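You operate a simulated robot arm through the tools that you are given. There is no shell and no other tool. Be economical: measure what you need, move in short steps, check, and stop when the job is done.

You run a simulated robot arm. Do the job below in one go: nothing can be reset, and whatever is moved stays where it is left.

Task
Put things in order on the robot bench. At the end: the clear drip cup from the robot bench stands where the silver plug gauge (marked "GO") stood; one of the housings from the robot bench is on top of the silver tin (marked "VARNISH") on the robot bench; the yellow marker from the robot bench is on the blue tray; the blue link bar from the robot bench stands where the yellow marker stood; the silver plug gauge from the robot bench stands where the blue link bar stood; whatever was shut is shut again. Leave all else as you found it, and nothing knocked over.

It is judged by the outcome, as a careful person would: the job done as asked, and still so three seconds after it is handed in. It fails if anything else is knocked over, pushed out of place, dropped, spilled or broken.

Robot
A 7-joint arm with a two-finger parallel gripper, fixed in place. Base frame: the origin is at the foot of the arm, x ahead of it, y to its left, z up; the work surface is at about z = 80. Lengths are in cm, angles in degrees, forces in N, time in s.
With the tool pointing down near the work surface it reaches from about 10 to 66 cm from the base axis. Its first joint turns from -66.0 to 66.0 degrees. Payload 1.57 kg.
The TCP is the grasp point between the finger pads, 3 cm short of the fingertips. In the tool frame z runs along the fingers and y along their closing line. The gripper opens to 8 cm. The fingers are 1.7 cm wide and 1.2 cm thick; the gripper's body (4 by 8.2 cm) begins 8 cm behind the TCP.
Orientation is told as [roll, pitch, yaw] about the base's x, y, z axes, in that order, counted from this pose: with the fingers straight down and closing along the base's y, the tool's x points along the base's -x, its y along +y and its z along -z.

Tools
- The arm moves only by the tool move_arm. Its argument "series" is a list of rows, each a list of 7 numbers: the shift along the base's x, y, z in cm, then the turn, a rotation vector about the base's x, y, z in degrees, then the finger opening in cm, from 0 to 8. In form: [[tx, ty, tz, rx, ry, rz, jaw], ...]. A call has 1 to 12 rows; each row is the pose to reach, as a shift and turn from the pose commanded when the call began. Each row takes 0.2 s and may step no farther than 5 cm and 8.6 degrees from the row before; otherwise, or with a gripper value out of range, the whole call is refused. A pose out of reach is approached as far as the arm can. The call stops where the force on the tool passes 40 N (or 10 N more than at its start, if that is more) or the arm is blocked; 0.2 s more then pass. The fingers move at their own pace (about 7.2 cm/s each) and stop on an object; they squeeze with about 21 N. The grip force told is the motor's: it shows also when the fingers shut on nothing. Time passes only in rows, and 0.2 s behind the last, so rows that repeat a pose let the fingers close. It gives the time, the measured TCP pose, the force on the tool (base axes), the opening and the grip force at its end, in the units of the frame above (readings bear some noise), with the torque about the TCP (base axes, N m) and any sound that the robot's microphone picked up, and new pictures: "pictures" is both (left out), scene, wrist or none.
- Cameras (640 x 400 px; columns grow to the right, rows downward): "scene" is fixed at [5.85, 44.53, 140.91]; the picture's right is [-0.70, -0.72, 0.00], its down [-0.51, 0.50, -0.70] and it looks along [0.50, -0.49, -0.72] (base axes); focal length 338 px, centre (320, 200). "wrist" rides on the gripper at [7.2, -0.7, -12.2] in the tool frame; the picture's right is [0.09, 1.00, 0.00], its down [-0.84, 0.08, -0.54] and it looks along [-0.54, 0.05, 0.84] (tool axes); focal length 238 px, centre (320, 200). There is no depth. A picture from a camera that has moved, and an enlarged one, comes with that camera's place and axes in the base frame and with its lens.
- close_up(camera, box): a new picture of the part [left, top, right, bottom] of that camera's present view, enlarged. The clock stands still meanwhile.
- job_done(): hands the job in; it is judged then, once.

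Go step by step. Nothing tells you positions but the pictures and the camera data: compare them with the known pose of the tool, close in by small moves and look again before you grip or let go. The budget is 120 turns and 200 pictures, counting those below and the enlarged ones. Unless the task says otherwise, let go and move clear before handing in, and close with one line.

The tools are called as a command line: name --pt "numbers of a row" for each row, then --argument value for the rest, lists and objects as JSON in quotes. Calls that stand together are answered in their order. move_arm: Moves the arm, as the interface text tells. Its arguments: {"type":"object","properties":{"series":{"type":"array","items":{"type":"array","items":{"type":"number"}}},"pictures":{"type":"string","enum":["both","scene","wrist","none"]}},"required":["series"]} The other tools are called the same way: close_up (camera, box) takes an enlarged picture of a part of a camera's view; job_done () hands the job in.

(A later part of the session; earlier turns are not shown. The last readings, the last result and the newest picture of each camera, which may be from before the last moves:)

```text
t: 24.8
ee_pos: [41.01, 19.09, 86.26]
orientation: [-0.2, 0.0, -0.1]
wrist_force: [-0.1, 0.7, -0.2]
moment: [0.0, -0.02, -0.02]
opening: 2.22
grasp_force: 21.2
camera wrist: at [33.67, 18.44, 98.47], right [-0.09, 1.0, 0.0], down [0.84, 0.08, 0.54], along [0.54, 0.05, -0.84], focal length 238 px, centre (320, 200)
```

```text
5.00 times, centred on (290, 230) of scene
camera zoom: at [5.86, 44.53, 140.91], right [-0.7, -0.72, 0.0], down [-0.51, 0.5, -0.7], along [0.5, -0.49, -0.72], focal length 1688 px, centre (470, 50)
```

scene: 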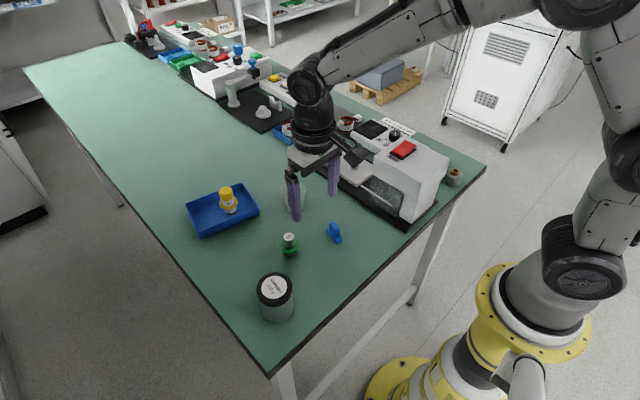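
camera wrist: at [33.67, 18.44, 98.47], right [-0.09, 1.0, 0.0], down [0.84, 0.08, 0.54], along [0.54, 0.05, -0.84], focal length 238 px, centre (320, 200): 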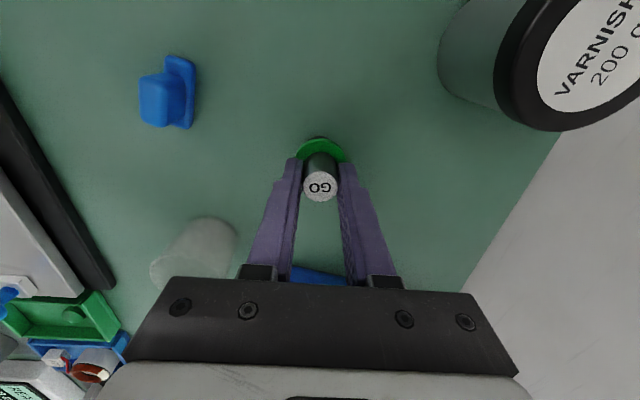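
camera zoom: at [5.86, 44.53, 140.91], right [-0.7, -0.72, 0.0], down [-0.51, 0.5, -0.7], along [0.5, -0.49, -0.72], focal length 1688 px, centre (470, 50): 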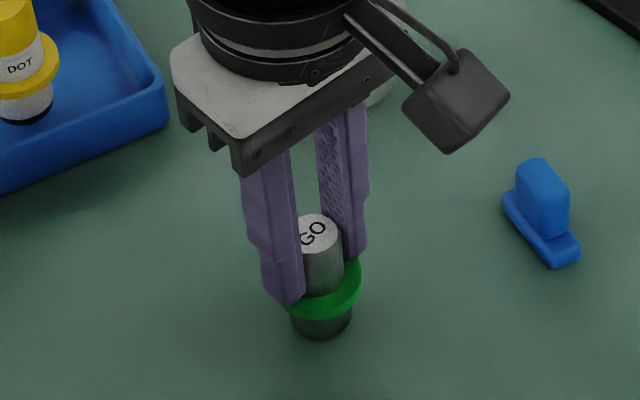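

Gauge gripped on its body. Carry it to the link bar's old spot (64.85, 5.1).

move_arm --pt "0 0 4 0 0 0 1.5" --pt "0 0 8 0 0 0 1.5" --pt "2 -1 11.5 0 0 0 1.5" --pt "6 -3.5 12 0 0 0 1.5" --pt "10 -6 12 0 0 0 1.5" --pt "14 -8.5 12 0 0 0 1.5" --pt "18 -11 12 0 0 0 1.5" --pt "22 -13.5 12 0 0 0 1.5" --pt "23.85 -14 9 0 0 0 1.5" --pt "23.85 -14 5 0 0 0 1.5" --pt "23.85 -14 2 0 0 0 1.5" --pt "23.85 -14 2 0 0 0 1.5" --pictures "wrist"

close_up --camera "scene" --box '[230, 130, 310, 190]'

```text
t: 27.4
ee_pos: [64.8, 5.17, 88.33]
orientation: [-0.2, -0.1, -0.1]
wrist_force: [0.1, 0.1, -1.8]
moment: [0.02, 0.02, 0.01]
opening: 2.2
grasp_force: 20.2
out of reach, approached as far as the arm can: row 9
camera wrist: at [57.35, 4.51, 100.61], right [-0.09, 1.0, 0.0], down [0.84, 0.08, 0.54], along [0.54, 0.05, -0.84], focal length 238 px, centre (320, 200)
```

wrist: 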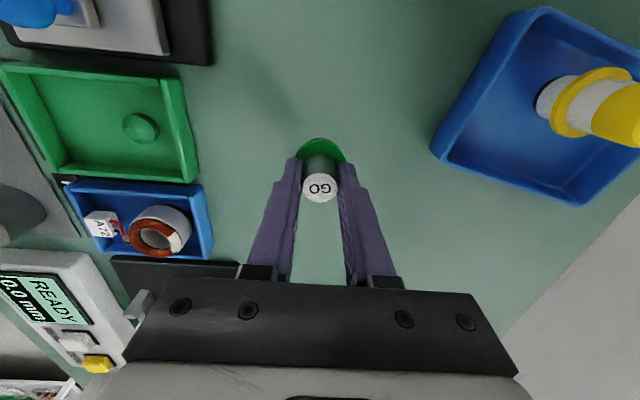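

```text
6.67 times, centred on (270, 160) of scene
camera zoom: at [5.86, 44.53, 140.91], right [-0.7, -0.72, 0.0], down [-0.51, 0.5, -0.7], along [0.5, -0.49, -0.72], focal length 2251 px, centre (653, 467)
```

zoom: 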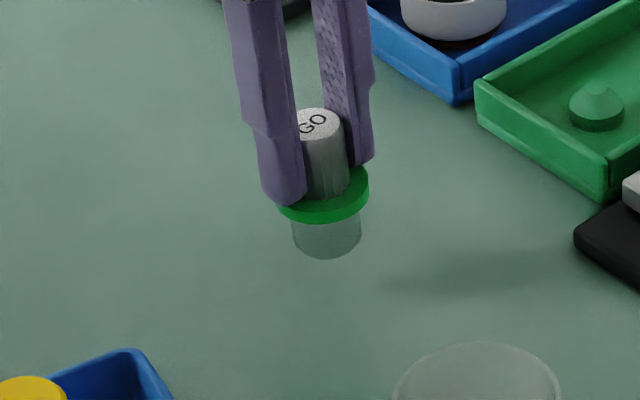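

move_arm --pt "0 0 -1 0 0 0 1.5" --pt "0 0 -1.8 0 0 0 1.5" --pt "0 0 -2.0 0 0 0 1.5" --pt "0 0 -2.1 0 0 0 1.5" --pt "0 0 -2.1 0 0 0 1.5" --pictures "none"

```text
t: 28.6
ee_pos: [64.66, 5.27, 86.12]
orientation: [-0.2, 0.0, -0.1]
wrist_force: [0.2, -0.3, -0.7]
moment: [0.05, 0.01, -0.01]
opening: 2.19
grasp_force: 20.7
```

move_arm --pt "0.05 0 -0.1 0 0 0 1.5" --pt "0.05 0 -0.1 0 0 0 1.5" --pictures "none"

close_up --camera "scene" --box '[230, 130, 310, 190]'

```text
t: 29.2
ee_pos: [64.75, 5.2, 86.16]
orientation: [-0.1, -0.3, -0.1]
wrist_force: [-1.9, -0.5, 5.9]
moment: [0.05, 0.17, 0.02]
opening: 2.23
grasp_force: 21.2
```

```text
6.67 times, centred on (270, 160) of scene
camera zoom: at [5.84, 44.53, 140.91], right [-0.7, -0.72, 0.0], down [-0.51, 0.5, -0.7], along [0.5, -0.49, -0.72], focal length 2251 px, centre (653, 467)
```

zoom: 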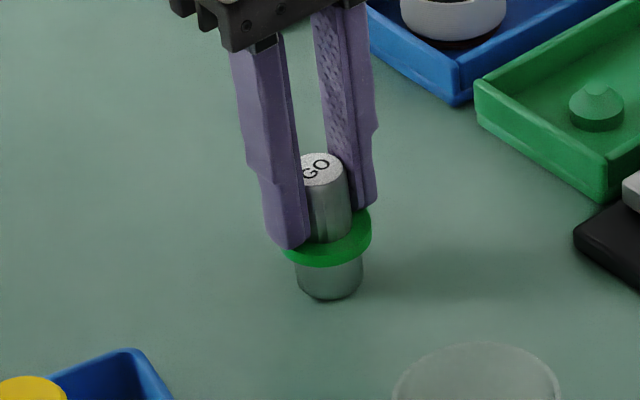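

Contact felt; releasing and backing up for a view of the cup.

move_arm --pt "0 0 0 0 0 0 4" --pt "0 0 0 0 0 0 4.5" --pt "0 0 2 0 0 0 4.5" --pt "-0.5 0 6 0 0 0 5" --pt "-5 1 10 0 0 0 6" --pt "-10 3 12 0 0 0 8" --pt "-14 4.5 13 0 0 0 8" --pt "-18 4.5 13 0 0 0 8" --pt "-18 4.5 13 0 0 0 8" --pictures "both"

close_up --camera "wrist" --box '[240, 80, 400, 200]'

close_up --camera "scene" --box '[230, 130, 330, 230]'

```text
refused: row 5 steps farther than a row can; nothing moved
```

```text
3.33 times, centred on (320, 140) of wrist
camera zoom: at [57.39, 4.58, 98.42], right [-0.09, 1.0, 0.0], down [0.84, 0.08, 0.54], along [0.54, 0.05, -0.84], focal length 794 px, centre (320, 400)
```

zoom: 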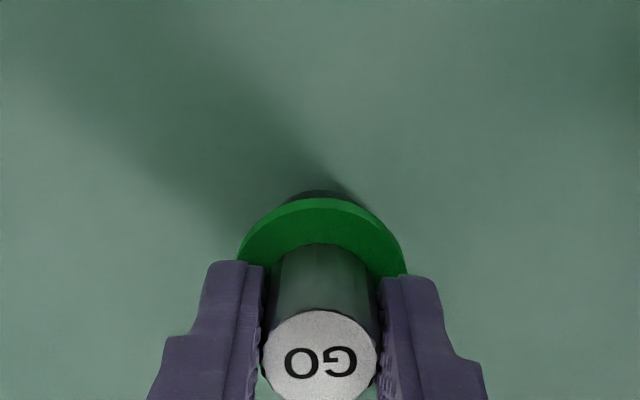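

```text
4.00 times, centred on (280, 180) of scene
camera zoom: at [5.84, 44.53, 140.91], right [-0.7, -0.72, 0.0], down [-0.51, 0.5, -0.7], along [0.5, -0.49, -0.72], focal length 1350 px, centre (480, 280)
```

zoom: 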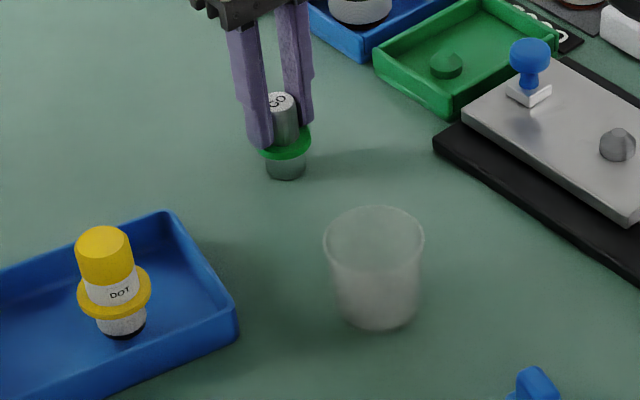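

A row was too long, nothing moved; repeating with shorter steps.

move_arm --pt "0 0 0 0 0 0 4" --pt "0 0 0 0 0 0 4.5" --pt "0 0 2 0 0 0 4.5" --pt "-0.5 0 6 0 0 0 5" --pt "-3 0.5 10 0 0 0 6" --pt "-7 2 12 0 0 0 8" --pt "-11 4 13 0 0 0 8" --pt "-15 4.5 13 0 0 0 8" --pt "-18 4.5 13 0 0 0 8" --pt "-18 4.5 13 0 0 0 8" --pictures "both"

close_up --camera "wrist" --box '[240, 80, 400, 200]'

close_up --camera "scene" --box '[230, 130, 330, 230]'

```text
t: 31.4
ee_pos: [46.62, 9.76, 98.74]
orientation: [-0.2, 0.0, -0.2]
wrist_force: [-0.6, -0.3, -0.7]
moment: [0.01, -0.01, -0.02]
opening: 8.01
grasp_force: 0.0
camera wrist: at [39.25, 9.16, 111.11], right [-0.09, 1.0, 0.0], down [0.84, 0.08, 0.54], along [0.54, 0.05, -0.84], focal length 238 px, centre (320, 200)
```

scene: 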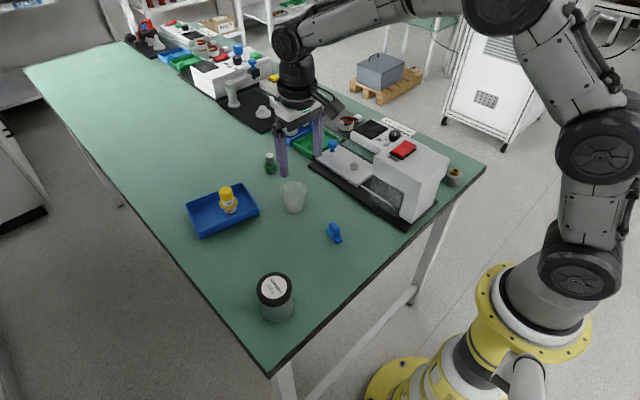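
wrist: 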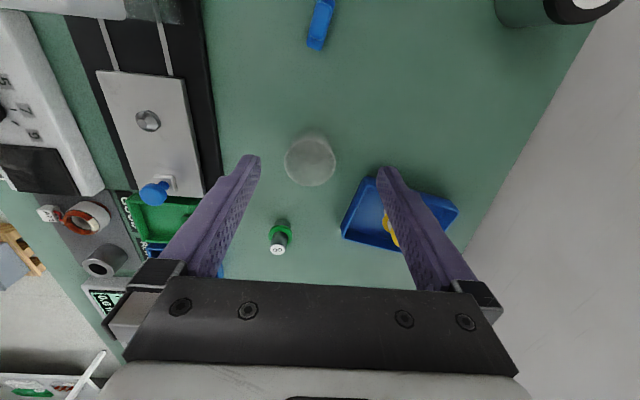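

```text
3.33 times, centred on (320, 140) of wrist
camera zoom: at [39.25, 9.16, 111.11], right [-0.09, 1.0, 0.0], down [0.84, 0.08, 0.54], along [0.54, 0.05, -0.84], focal length 794 px, centre (320, 400)
```

zoom: 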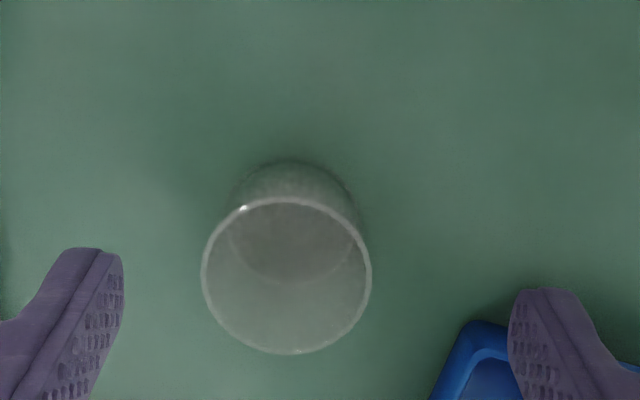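

```text
4.00 times, centred on (280, 180) of scene
camera zoom: at [5.85, 44.53, 140.91], right [-0.7, -0.72, 0.0], down [-0.51, 0.5, -0.7], along [0.5, -0.49, -0.72], focal length 1350 px, centre (480, 280)
```

zoom: 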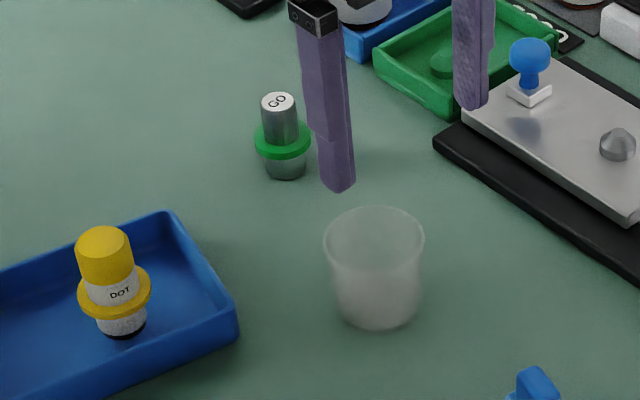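

Cup is empty, at about (50.75, 9.0), rim z≈85.4, Ø≈5.9. Moving above it.

move_arm --pt "2 -0.4 -3 0 0 0 8" --pt "4.1 -0.76 -6 0 0 0 8" --pt "4.1 -0.76 -9 0 0 0 8" --pt "4.1 -0.76 -9 0 0 0 8" --pictures "none"

close_up --camera "wrist" --box '[220, 100, 420, 225]'

close_up --camera "scene" --box '[240, 140, 340, 220]'

```text
t: 32.4
ee_pos: [50.93, 9.2, 89.85]
orientation: [-0.1, 0.0, -0.1]
wrist_force: [-0.3, -0.2, 0.1]
moment: [-0.01, 0.01, 0.02]
opening: 8.01
grasp_force: 0.0
```

```text
3.20 times, centred on (320, 162) of wrist
camera zoom: at [43.51, 8.53, 102.22], right [-0.09, 1.0, 0.0], down [0.84, 0.08, 0.54], along [0.54, 0.05, -0.84], focal length 763 px, centre (320, 320)
```

zoom: 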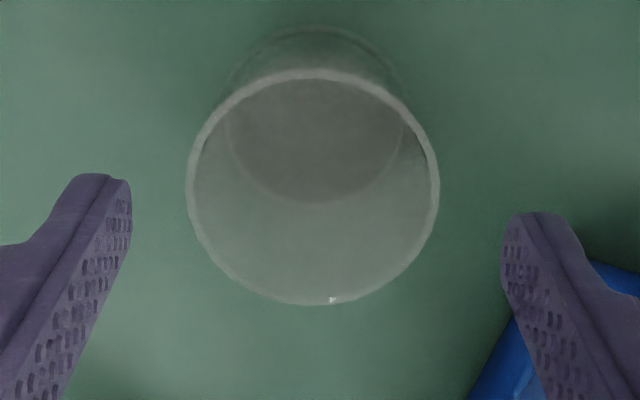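

```text
5.00 times, centred on (290, 180) of scene
camera zoom: at [5.86, 44.53, 140.91], right [-0.7, -0.72, 0.0], down [-0.51, 0.5, -0.7], along [0.5, -0.49, -0.72], focal length 1688 px, centre (470, 300)
```

zoom: 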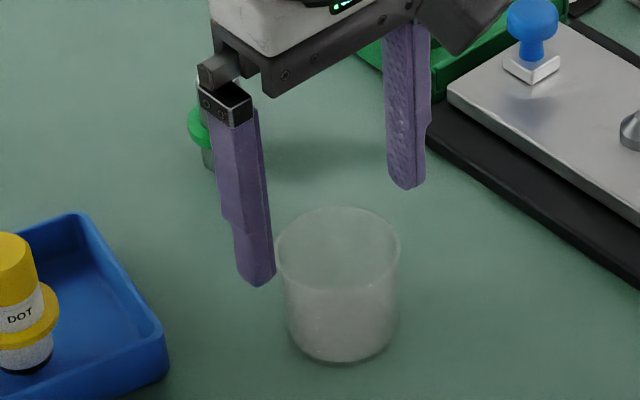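

move_arm --pt "-0.25 -0.15 -1.5 0 0 0 8" --pt "-0.25 -0.15 -3.5 0 0 0 8" --pt "-0.25 -0.15 -5.6 0 0 0 8" --pt "-0.25 -0.15 -5.6 0 0 0 5.2" --pt "-0.25 -0.15 -5.6 0 0 0 5.2" --pt "-0.25 -0.15 -5.6 0 0 0 5.2" --pictures "wrist"

close_up --camera "scene" --box '[240, 140, 340, 220]'

```text
t: 33.8
ee_pos: [50.6, 8.7, 84.4]
orientation: [-0.1, -0.1, -0.2]
wrist_force: [0.3, -0.5, -0.3]
moment: [-0.03, 0.02, 0.03]
opening: 5.84
grasp_force: 20.8
camera wrist: at [43.18, 8.11, 96.63], right [-0.09, 1.0, 0.0], down [0.84, 0.08, 0.54], along [0.54, 0.05, -0.84], focal length 238 px, centre (320, 200)
```

wrist: 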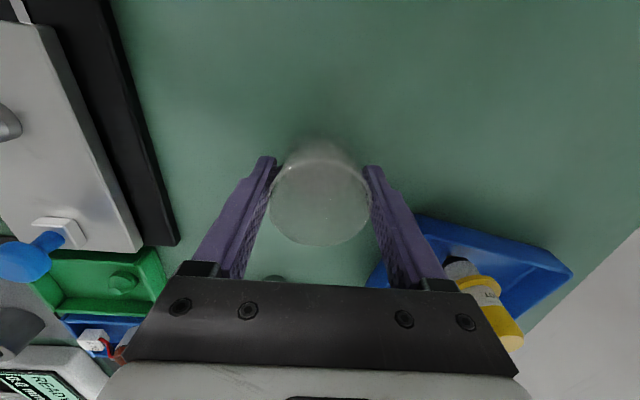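

```text
5.00 times, centred on (290, 180) of scene
camera zoom: at [5.85, 44.53, 140.91], right [-0.7, -0.72, 0.0], down [-0.51, 0.5, -0.7], along [0.5, -0.49, -0.72], focal length 1688 px, centre (470, 300)
```

zoom: 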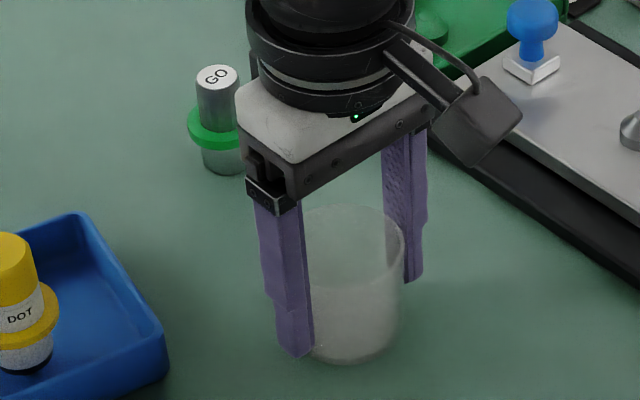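

Cup held at its rim (5.84). Lift and carry to the gauge's old spot (40.9, 19.07).

move_arm --pt "0 0 2 0 0 0 5.2" --pt "0 0 5 0 0 0 5.2" --pt "-2 0.5 7 0 0 0 5.2" --pt "-5 3 7 0 0 0 5.2" --pt "-8 6 7 0 0 0 5.2" --pt "-9.7 9 7 0 0 0 5.2" --pt "-9.7 10.2 5 0 0 0 5.2" --pt "-9.7 10.2 2 0 0 0 5.2" --pt "-9.7 10.2 2 0 0 0 5.2" --pictures "wrist"

close_up --camera "scene" --box '[240, 170, 365, 270]'

```text
t: 35.8
ee_pos: [40.93, 19.01, 86.62]
orientation: [-0.1, -0.1, 0.0]
wrist_force: [0.6, 0.2, 0.0]
moment: [-0.03, 0.0, 0.01]
opening: 5.82
grasp_force: 21.2
camera wrist: at [33.6, 18.45, 98.77], right [-0.09, 1.0, 0.0], down [0.84, 0.08, 0.54], along [0.54, 0.05, -0.84], focal length 238 px, centre (320, 200)
```

wrist: 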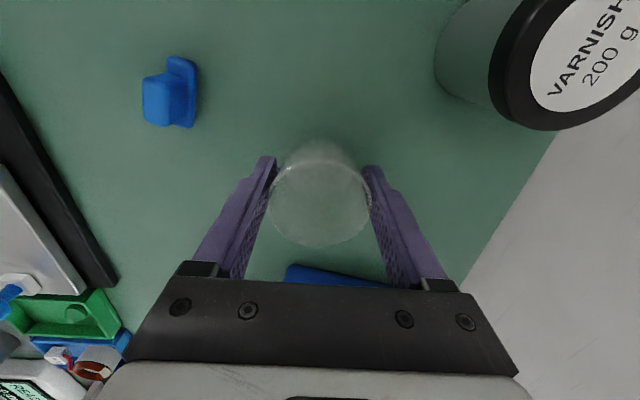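

```text
4.00 times, centred on (302, 220) of scene
camera zoom: at [5.85, 44.53, 140.91], right [-0.7, -0.72, 0.0], down [-0.51, 0.5, -0.7], along [0.5, -0.49, -0.72], focal length 1350 px, centre (390, 120)
```

zoom: 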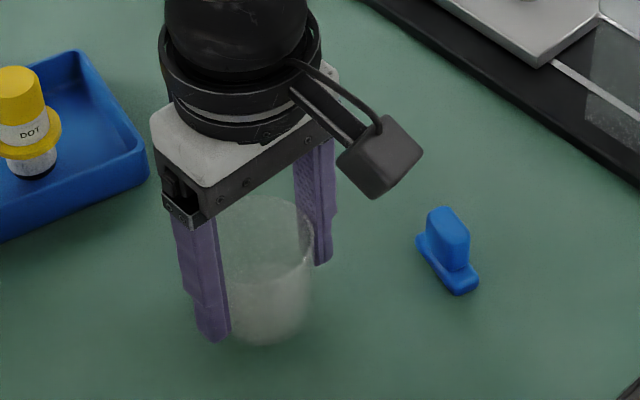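

move_arm --pt "0 0 -1 0 0 0 5.2" --pt "0 0 -1.7 0 0 0 5.2" --pt "0 0 -1.9 0 0 0 5.2" --pt "0 0 -2.0 0 0 0 5.2" --pt "0 0 -2.0 0 0 0 5.2" --pictures "none"

```text
t: 37.0
ee_pos: [40.82, 18.98, 84.46]
orientation: [-0.1, -0.1, -0.1]
wrist_force: [0.4, 0.2, -0.2]
moment: [-0.02, 0.02, -0.01]
opening: 5.8
grasp_force: 21.2
```

move_arm --pt "0 0 -0.1 0 0 0 5.2" --pt "0 0 -0.1 0 0 0 5.2" --pictures "none"

close_up --camera "scene" --box '[240, 170, 365, 270]'

```text
t: 37.6
ee_pos: [40.79, 18.94, 84.29]
orientation: [-0.1, -0.2, -0.1]
wrist_force: [-0.3, -0.6, 1.5]
moment: [0.02, 0.01, -0.02]
opening: 5.8
grasp_force: 20.9
```

```text
4.00 times, centred on (302, 220) of scene
camera zoom: at [5.85, 44.53, 140.91], right [-0.7, -0.72, 0.0], down [-0.51, 0.5, -0.7], along [0.5, -0.49, -0.72], focal length 1350 px, centre (390, 120)
```

zoom: 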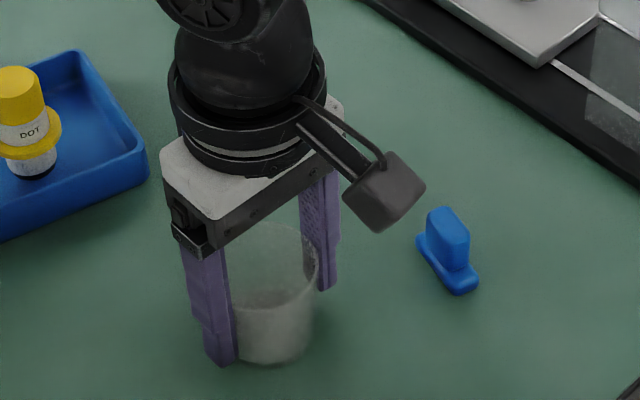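

Touching down; release, rise and look at the tin.

move_arm --pt "0 0 -0.06 0 0 0 5.2" --pt "0 0 -0.06 0 0 0 7" --pt "0 0 -0.06 0 0 0 8" --pt "0 0 -0.06 0 0 0 8" --pt "0 0 3 0 0 0 8" --pt "0 0 7 0 0 0 8" --pt "-2 1 11 0 0 0 8" --pt "-5 2 14.5 0 0 0 8" --pt "-9 4 16.5 0 0 0 8" --pt "-11 6 19 0 0 0 8" --pt "-11 6 19 0 0 0 8" --pictures "both"

close_up --camera "scene" --box '[240, 170, 365, 270]'

close_up --camera "scene" --box '[230, 250, 330, 330]'

```text
t: 40.0
ee_pos: [29.77, 24.88, 103.36]
orientation: [-0.2, 0.0, -0.1]
wrist_force: [0.1, 0.0, 0.1]
moment: [0.0, -0.01, -0.03]
opening: 8.0
grasp_force: 0.1
camera wrist: at [22.52, 24.29, 115.58], right [-0.09, 1.0, 0.0], down [0.84, 0.08, 0.54], along [0.54, 0.05, -0.84], focal length 238 px, centre (320, 200)
```

scene: 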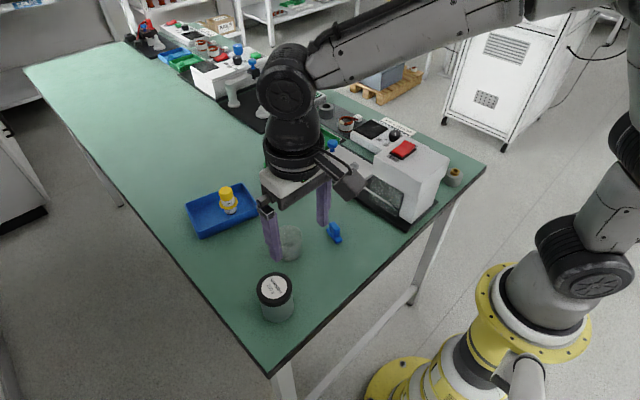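
wrist: 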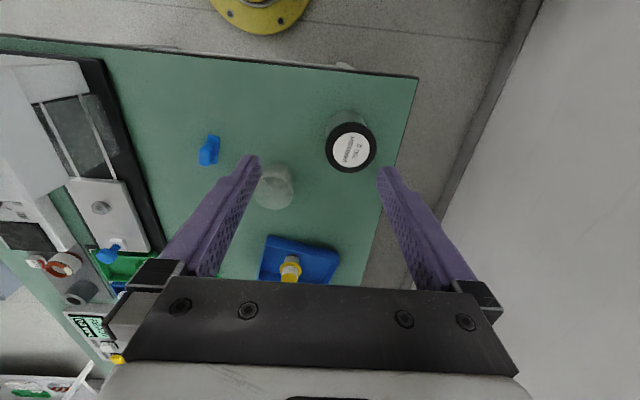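

```text
4.00 times, centred on (302, 220) of scene
camera zoom: at [5.85, 44.53, 140.91], right [-0.7, -0.72, 0.0], down [-0.51, 0.5, -0.7], along [0.5, -0.49, -0.72], focal length 1350 px, centre (390, 120)
```

zoom: 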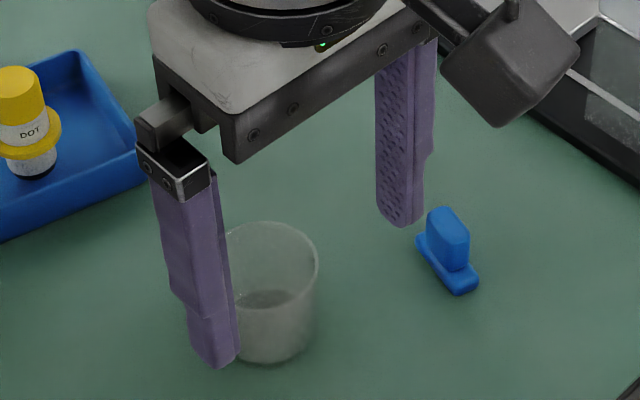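

```text
5.00 times, centred on (280, 290) of scene
camera zoom: at [5.85, 44.53, 140.91], right [-0.7, -0.72, 0.0], down [-0.51, 0.5, -0.7], along [0.5, -0.49, -0.72], focal length 1688 px, centre (520, -250)
```

zoom: 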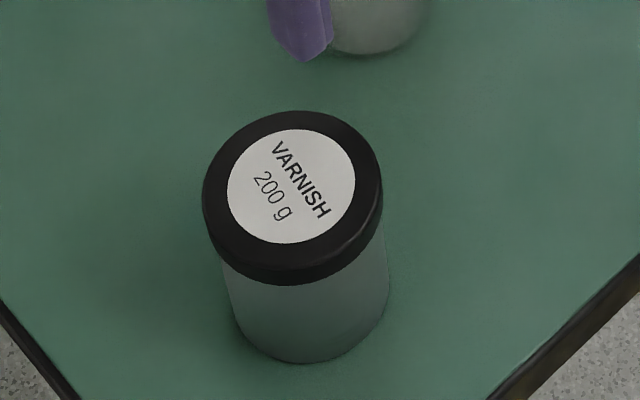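

Cup stands at the gauge's spot. Tin lid centre ≈ (32.5, 29.1), top z≈88.5. Now to the grey housing near (28.2, -26.3).

move_arm --pt "0 -4.5 1.5 0 0 0 8" --pt "0 -9 3 0 0 0 8" --pt "0 -13.5 4 0 0 0 8" --pt "0 -18 4 0 0 0 8" --pt "0 -22.5 4 0 0 0 8" --pt "-1 -27 4 0 0 0 8" --pt "-2 -31.5 4 0 0 0 8" --pt "-3 -36 4 0 0 0 8" --pt "-4 -40.5 4 0 0 0 8" --pt "-4 -45 4 0 0 0 8" --pt "-4 -49 2 0 0 0 8" --pt "-4 -51 -1 0 0 0 8" --pictures "both"

close_up --camera "wrist" --box '[240, 80, 400, 200]'

```text
t: 42.6
ee_pos: [26.0, -25.9, 102.02]
orientation: [-0.1, 0.0, -0.1]
wrist_force: [0.1, 0.3, -1.0]
moment: [-0.01, -0.01, 0.01]
opening: 8.02
grasp_force: 0.1
camera wrist: at [18.69, -26.49, 114.35], right [-0.09, 1.0, 0.0], down [0.84, 0.08, 0.54], along [0.54, 0.05, -0.84], focal length 238 px, centre (320, 200)
```

scene: 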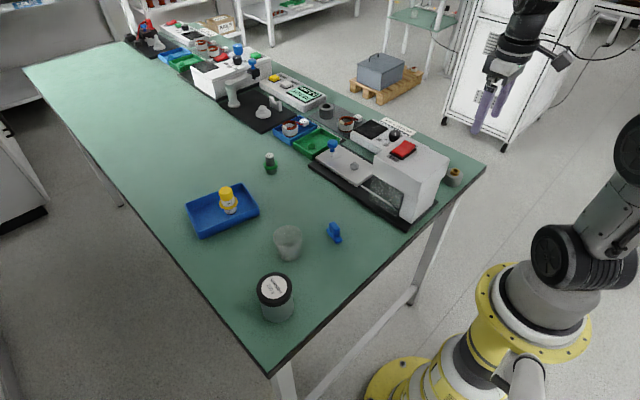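
wrist: 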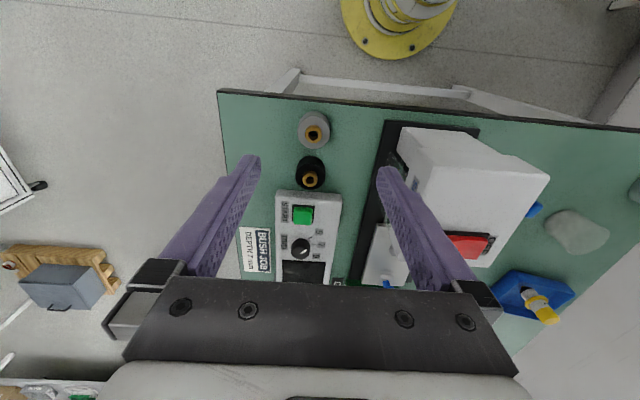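

```text
3.33 times, centred on (320, 140) of wrist
camera zoom: at [18.69, -26.49, 114.35], right [-0.09, 1.0, 0.0], down [0.84, 0.08, 0.54], along [0.54, 0.05, -0.84], focal length 794 px, centre (320, 400)
```

zoom: 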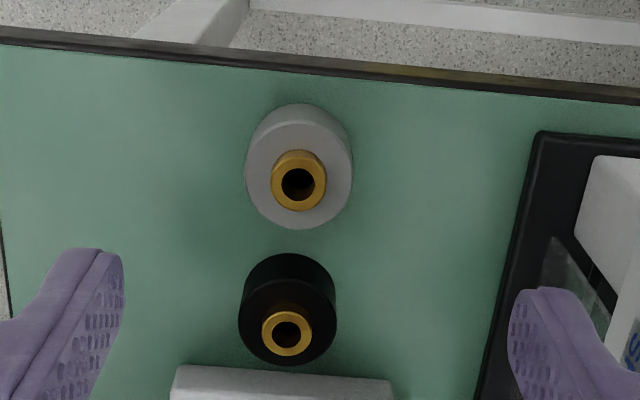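

Grey housing at about (28.3, -26.4), top z≈83. Lining up above.

move_arm --pt "1 -0.2 -4 0 0 0 8" --pt "2.3 -0.5 -8 0 0 0 7" --pt "2.3 -0.5 -12.5 0 0 0 7" --pt "2.3 -0.5 -12.5 0 0 0 7" --pictures "wrist"

close_up --camera "wrist" --box '[240, 90, 400, 210]'

close_up --camera "scene" --box '[400, 120, 500, 200]'

```text
t: 43.6
ee_pos: [28.27, -26.44, 89.6]
orientation: [0.0, -0.1, -0.1]
wrist_force: [0.1, 0.2, 0.3]
moment: [0.01, 0.0, 0.01]
opening: 7.0
grasp_force: 0.0
camera wrist: at [20.85, -27.17, 101.94], right [-0.09, 1.0, 0.0], down [0.84, 0.08, 0.54], along [0.54, 0.05, -0.84], focal length 238 px, centre (320, 200)
```

wrist: 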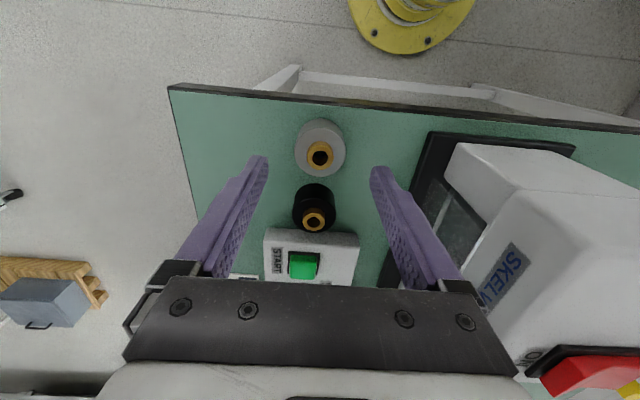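

```text
3.33 times, centred on (320, 150) of wrist
camera zoom: at [20.85, -27.17, 101.94], right [-0.09, 1.0, 0.0], down [0.84, 0.08, 0.54], along [0.54, 0.05, -0.84], focal length 794 px, centre (320, 367)
```

zoom: 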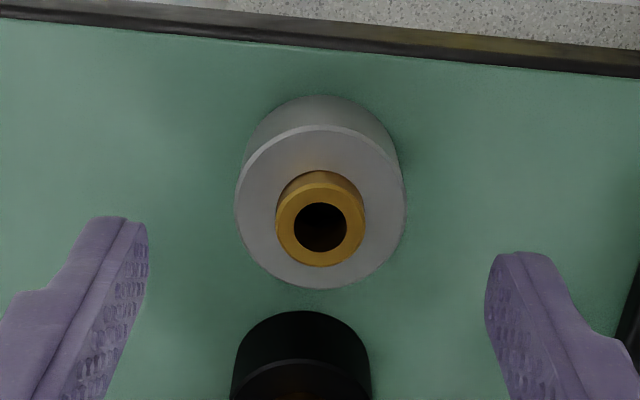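

```text
5.00 times, centred on (450, 160) of scene
camera zoom: at [5.85, 44.53, 140.91], right [-0.7, -0.72, 0.0], down [-0.51, 0.5, -0.7], along [0.5, -0.49, -0.72], focal length 1688 px, centre (-330, 400)
```

zoom: 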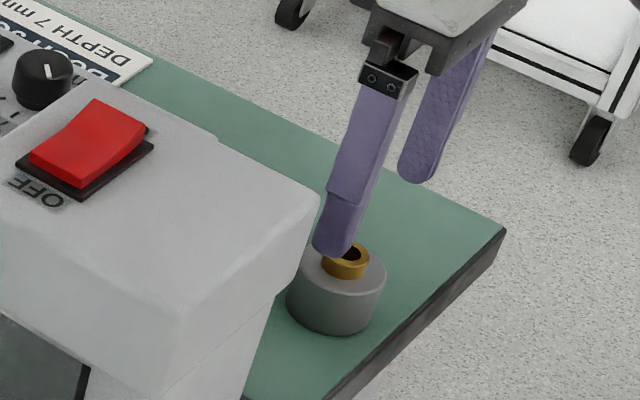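

Centred. Descend and grip the housing body.

move_arm --pt "0 0 -2.5 0 0 0 7" --pt "0 0 -4.5 0 0 0 7" --pt "0 0 -5.7 0 0 0 7" --pt "0 0 -5.7 0 0 0 3.3" --pt "0 0 -5.7 0 0 0 3.3" --pt "0 0 -5.7 0 0 0 3.3" --pictures "wrist"

close_up --camera "scene" --box '[400, 120, 500, 200]'

```text
t: 45.0
ee_pos: [28.19, -26.52, 84.17]
orientation: [-0.1, -0.1, -0.1]
wrist_force: [-0.2, -0.1, 0.7]
moment: [0.0, 0.01, 0.0]
opening: 4.33
grasp_force: 20.9
camera wrist: at [20.83, -27.12, 96.45], right [-0.09, 1.0, 0.0], down [0.84, 0.08, 0.54], along [0.54, 0.05, -0.84], focal length 238 px, centre (320, 200)
```

wrist: 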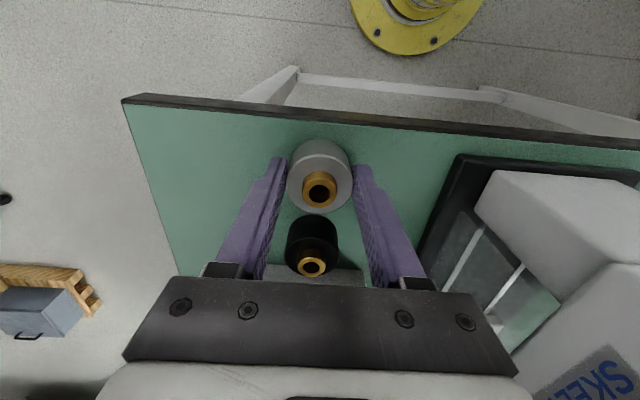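

```text
5.00 times, centred on (450, 160) of scene
camera zoom: at [5.86, 44.53, 140.91], right [-0.7, -0.72, 0.0], down [-0.51, 0.5, -0.7], along [0.5, -0.49, -0.72], focal length 1688 px, centre (-330, 400)
```

zoom: 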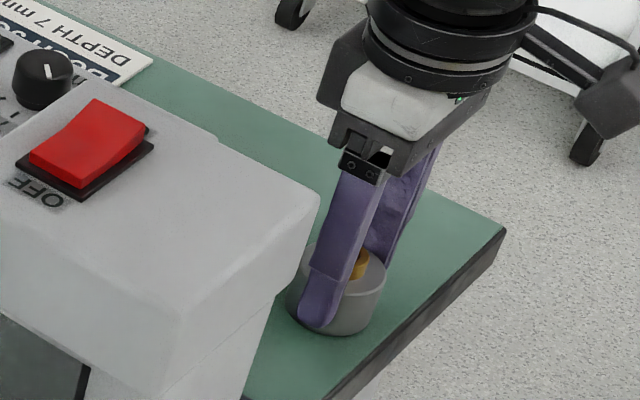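

Gripped at 4.33. Lift and check.

move_arm --pt "0 0 3 0 0 0 3.3" --pt "0 0 7 0 0 0 3.3" --pt "0 0 11.5 0 0 0 3.3" --pt "0 0 16 0 0 0 3.3" --pt "0 0 20.5 0 0 0 3.3" --pt "0 0 24 0 0 0 3.3" --pictures "wrist"

```text
t: 46.4
ee_pos: [28.33, -26.54, 108.23]
orientation: [-0.1, 0.0, -0.1]
wrist_force: [0.0, 0.0, -0.7]
moment: [0.0, -0.03, -0.01]
opening: 4.35
grasp_force: 21.3
camera wrist: at [20.82, -27.06, 120.51], right [-0.09, 1.0, 0.0], down [0.84, 0.08, 0.54], along [0.54, 0.05, -0.84], focal length 238 px, centre (320, 200)
```

wrist: 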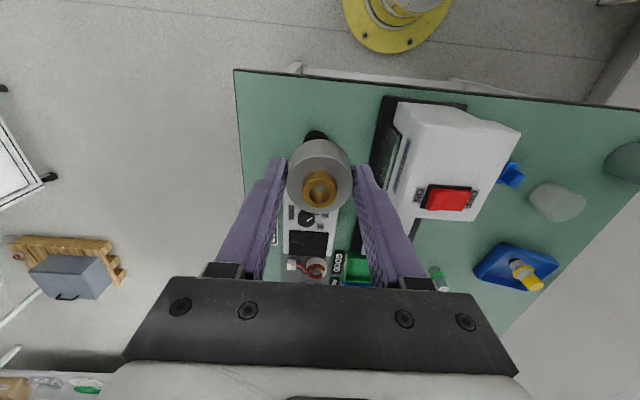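

Held well. Carry across toward the tin.

move_arm --pt "0 4.5 0 0 0 0 3.3" --pt "0 9 0 0 0 0 3.3" --pt "0 13.5 0 0 0 0 3.3" --pt "0 18 0 0 0 0 3.3" --pt "0 22.5 0 0 0 0 3.3" --pt "0 27 0 0 0 0 3.3" --pt "0 31.5 0 0 0 0 3.3" --pt "0.5 36 0 0 0 0 3.3" --pt "1 40.5 -1 0 0 0 3.3" --pt "1.5 45 -2 0 0 0 3.3" --pt "2 49 -3 0 0 0 3.3" --pt "2 49 -3 0 0 0 3.3" --pictures "both"

close_up --camera "wrist" --box '[280, 60, 440, 180]'

```text
t: 49.0
ee_pos: [30.12, 22.65, 104.97]
orientation: [-0.1, -0.1, -0.1]
wrist_force: [-0.8, 0.5, -1.7]
moment: [-0.02, -0.02, -0.04]
opening: 4.33
grasp_force: 21.6
camera wrist: at [22.9, 22.0, 117.22], right [-0.09, 1.0, 0.0], down [0.84, 0.08, 0.54], along [0.54, 0.05, -0.84], focal length 238 px, centre (320, 200)
```

scene: 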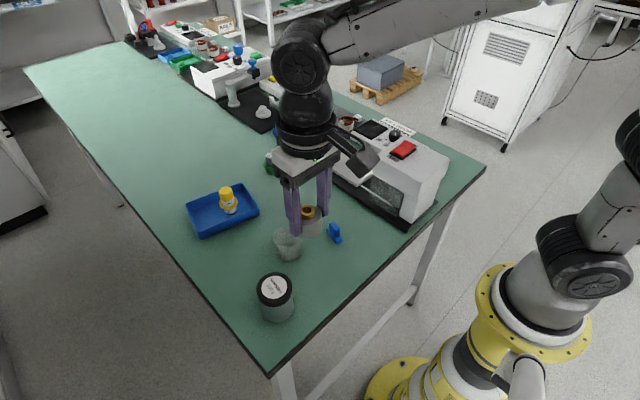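
wrist: 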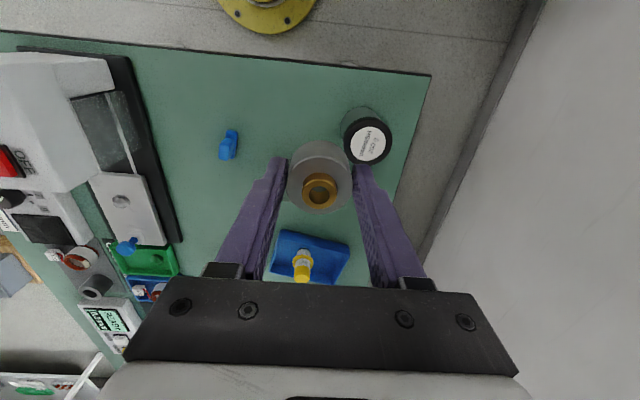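

```text
3.33 times, centred on (360, 120) of wrist
camera zoom: at [22.9, 22.0, 117.22], right [-0.09, 1.0, 0.0], down [0.84, 0.08, 0.54], along [0.54, 0.05, -0.84], focal length 794 px, centre (187, 467)
```

zoom: 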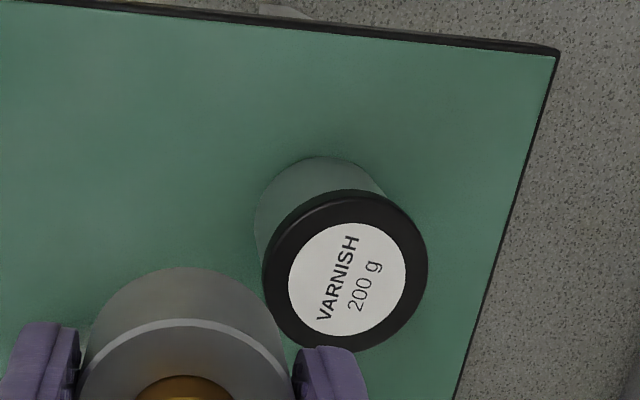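

Tin lid centre ≈ (32.5, 28.95). Move over it, staying above.

move_arm --pt "1 3 0 0 0 0 3.3" --pt "2.35 6.3 -3 0 0 0 3.3" --pt "2.35 6.3 -6.5 0 0 0 3.3" --pt "2.35 6.3 -6.5 0 0 0 3.3" --pictures "wrist"

close_up --camera "scene" --box '[220, 230, 345, 330]'

close_up --camera "wrist" --box '[240, 100, 400, 220]'

```text
t: 50.0
ee_pos: [32.7, 28.83, 98.64]
orientation: [-0.1, -0.1, -0.1]
wrist_force: [0.7, 0.4, -1.1]
moment: [-0.04, 0.01, -0.01]
opening: 4.36
grasp_force: 21.3
camera wrist: at [25.29, 28.14, 110.94], right [-0.09, 1.0, 0.0], down [0.84, 0.08, 0.54], along [0.54, 0.05, -0.84], focal length 238 px, centre (320, 200)
```

wrist: 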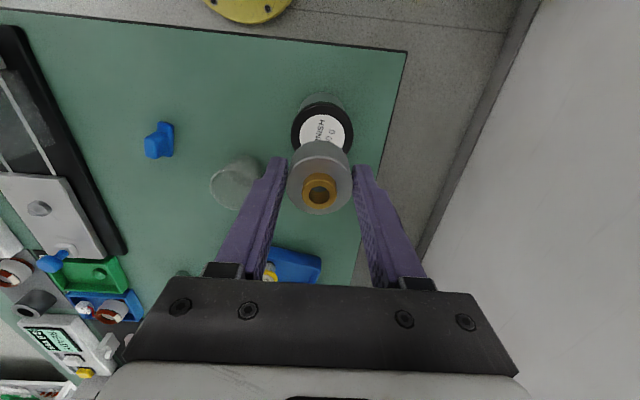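

```text
4.00 times, centred on (282, 280) of scene
camera zoom: at [5.86, 44.53, 140.91], right [-0.7, -0.72, 0.0], down [-0.51, 0.5, -0.7], along [0.5, -0.49, -0.72], focal length 1350 px, centre (470, -120)
```

zoom: 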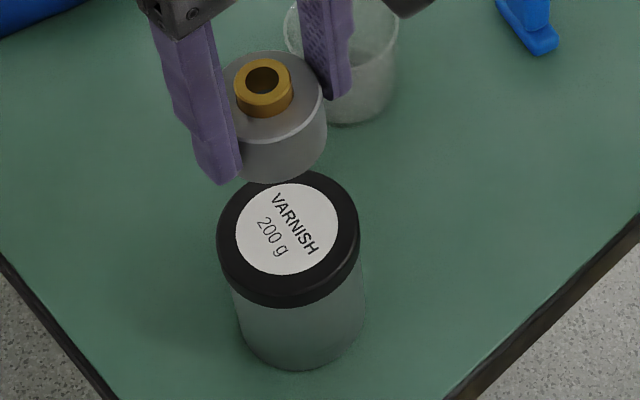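

```text
3.33 times, centred on (320, 160) of wrist
camera zoom: at [25.29, 28.14, 110.94], right [-0.09, 1.0, 0.0], down [0.84, 0.08, 0.54], along [0.54, 0.05, -0.84], focal length 794 px, centre (320, 333)
```

zoom: 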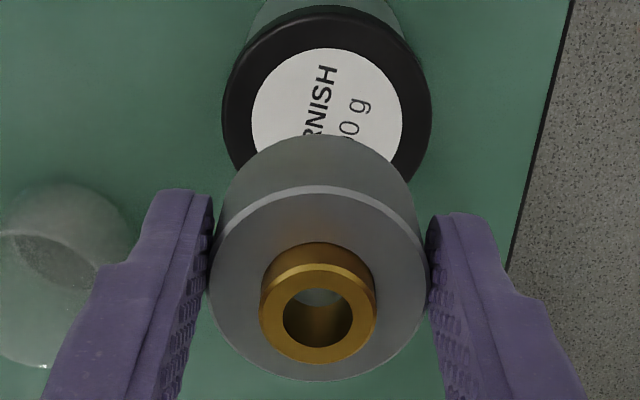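

Alignment is within 0.2 cm; correct it and lower to just above the lid.

move_arm --pt "-0.15 0.12 -2 0 0 0 3.3" --pt "-0.15 0.12 -4 0 0 0 3.3" --pt "-0.15 0.12 -5.2 0 0 0 3.3" --pt "-0.15 0.12 -5.2 0 0 0 3.3" --pictures "wrist"

close_up --camera "scene" --box '[230, 250, 330, 330]'

```text
t: 51.0
ee_pos: [32.45, 28.93, 93.49]
orientation: [-0.1, -0.1, -0.1]
wrist_force: [0.2, 0.6, -1.3]
moment: [-0.02, 0.01, -0.01]
opening: 4.3
grasp_force: 20.8
camera wrist: at [25.07, 28.25, 105.77], right [-0.09, 1.0, 0.0], down [0.84, 0.08, 0.54], along [0.54, 0.05, -0.84], focal length 238 px, centre (320, 200)
```

wrist: 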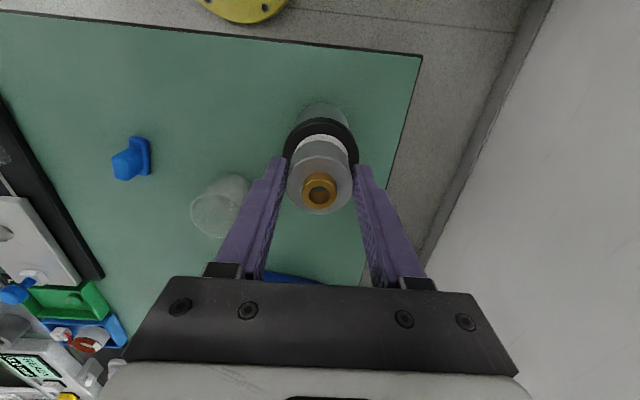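

```text
5.00 times, centred on (280, 290) of scene
camera zoom: at [5.86, 44.53, 140.91], right [-0.7, -0.72, 0.0], down [-0.51, 0.5, -0.7], along [0.5, -0.49, -0.72], focal length 1688 px, centre (520, -250)
```

zoom: 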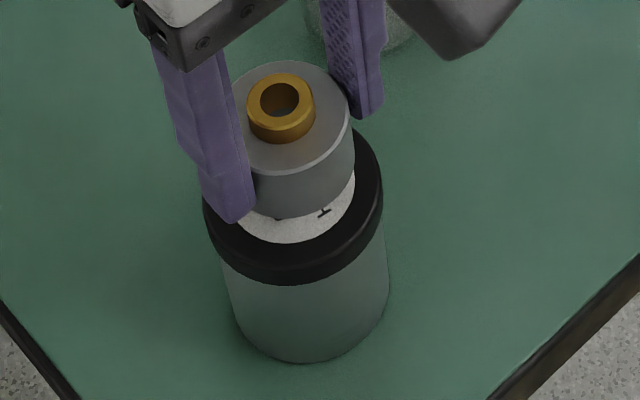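

Housing is centred about 1 cm above the lid. Lowering in small steps.

move_arm --pt "0 0 -0.4 0 0 0 3.3" --pt "0 0 -0.6 0 0 0 3.3" --pt "0 0 -0.8 0 0 0 3.3" --pt "0 0 -0.8 0 0 0 3.3" --pictures "none"

close_up --camera "scene" --box '[230, 250, 330, 330]'

```text
t: 52.0
ee_pos: [32.22, 28.91, 92.76]
orientation: [-0.1, 0.0, -0.1]
wrist_force: [-0.6, -0.4, -1.3]
moment: [0.01, 0.01, -0.03]
opening: 4.31
grasp_force: 21.2
```

```text
5.00 times, centred on (280, 290) of scene
camera zoom: at [5.86, 44.53, 140.91], right [-0.7, -0.72, 0.0], down [-0.51, 0.5, -0.7], along [0.5, -0.49, -0.72], focal length 1688 px, centre (520, -250)
```

zoom: 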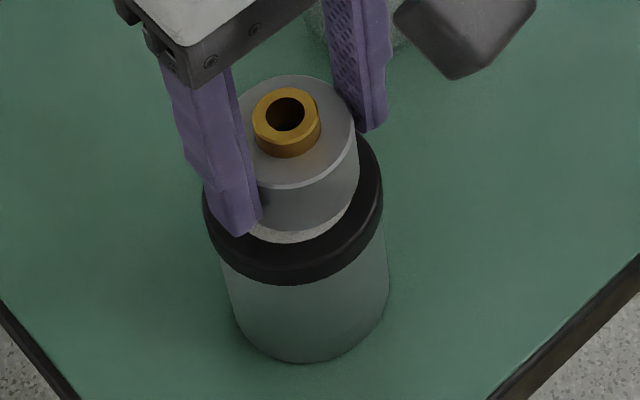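

move_arm --pt "0.1 0.1 -0.15 0 0 0 3.3" --pt "0.1 0.1 -0.3 0 0 0 3.3" --pt "0.1 0.1 -0.3 0 0 0 3.3" --pictures "none"

```text
t: 52.8
ee_pos: [32.44, 28.99, 92.39]
orientation: [-0.1, 0.1, -0.1]
wrist_force: [-0.1, 0.1, -1.8]
moment: [0.0, 0.04, -0.04]
opening: 4.32
grasp_force: 20.7
```

move_arm --pt "0 0 -0.1 0 0 0 3.3" --pt "0 0 -0.1 0 0 0 3.3" --pictures "none"

close_up --camera "scene" --box '[250, 260, 310, 310]'

```text
t: 53.4
ee_pos: [32.44, 28.96, 92.35]
orientation: [0.0, 0.0, -0.1]
wrist_force: [1.0, 0.9, -1.8]
moment: [0.02, -0.02, -0.02]
opening: 4.31
grasp_force: 20.7
```

```text
8.00 times, centred on (280, 285) of scene
camera zoom: at [5.86, 44.53, 140.91], right [-0.7, -0.72, 0.0], down [-0.51, 0.5, -0.7], along [0.5, -0.49, -0.72], focal length 2701 px, centre (640, -480)
```

zoom: 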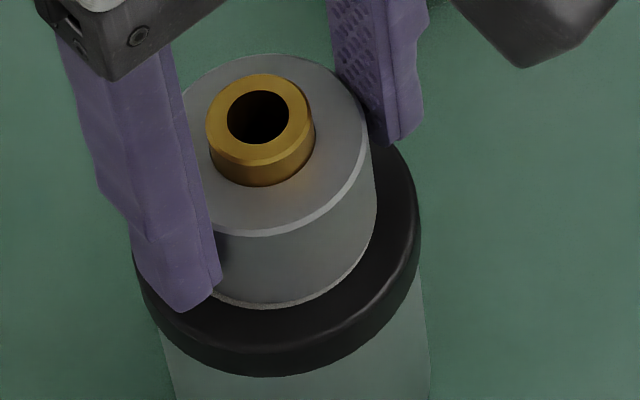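

move_arm --pt "0 0 -0.1 0 0 0 3.3" --pt "0 0 -0.1 0 0 0 3.3" --pictures "none"

```text
t: 54.0
ee_pos: [32.46, 28.99, 92.16]
orientation: [-0.1, 0.0, -0.1]
wrist_force: [0.4, -0.2, -1.2]
moment: [0.03, 0.0, 0.01]
opening: 4.32
grasp_force: 21.1
```

move_arm --pt "0 0 -0.1 0 0 0 3.3" --pt "0 0 -0.1 0 0 0 3.3" --pictures "none"

```text
t: 54.6
ee_pos: [32.43, 28.93, 91.95]
orientation: [-0.1, 0.0, -0.1]
wrist_force: [-0.7, 1.0, -0.4]
moment: [-0.03, -0.01, -0.02]
opening: 4.33
grasp_force: 21.3
```

move_arm --pt "0 0 -0.1 0 0 0 3.3" --pt "0 0 -0.1 0 0 0 3.3" --pictures "none"

close_up --camera "scene" --box '[250, 260, 310, 310]'

```text
t: 55.2
ee_pos: [32.43, 29.02, 92.07]
orientation: [-0.1, -0.2, -0.1]
wrist_force: [-0.1, -0.8, 2.0]
moment: [-0.09, 0.02, 0.01]
opening: 4.33
grasp_force: 21.0
```

```text
8.00 times, centred on (280, 285) of scene
camera zoom: at [5.85, 44.53, 140.91], right [-0.7, -0.72, 0.0], down [-0.51, 0.5, -0.7], along [0.5, -0.49, -0.72], focal length 2701 px, centre (640, -480)
```

zoom: 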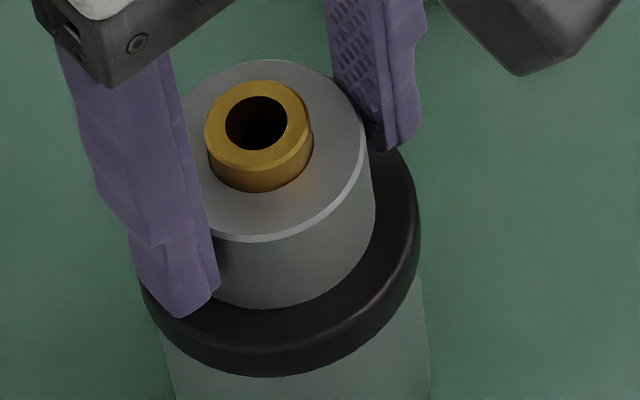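

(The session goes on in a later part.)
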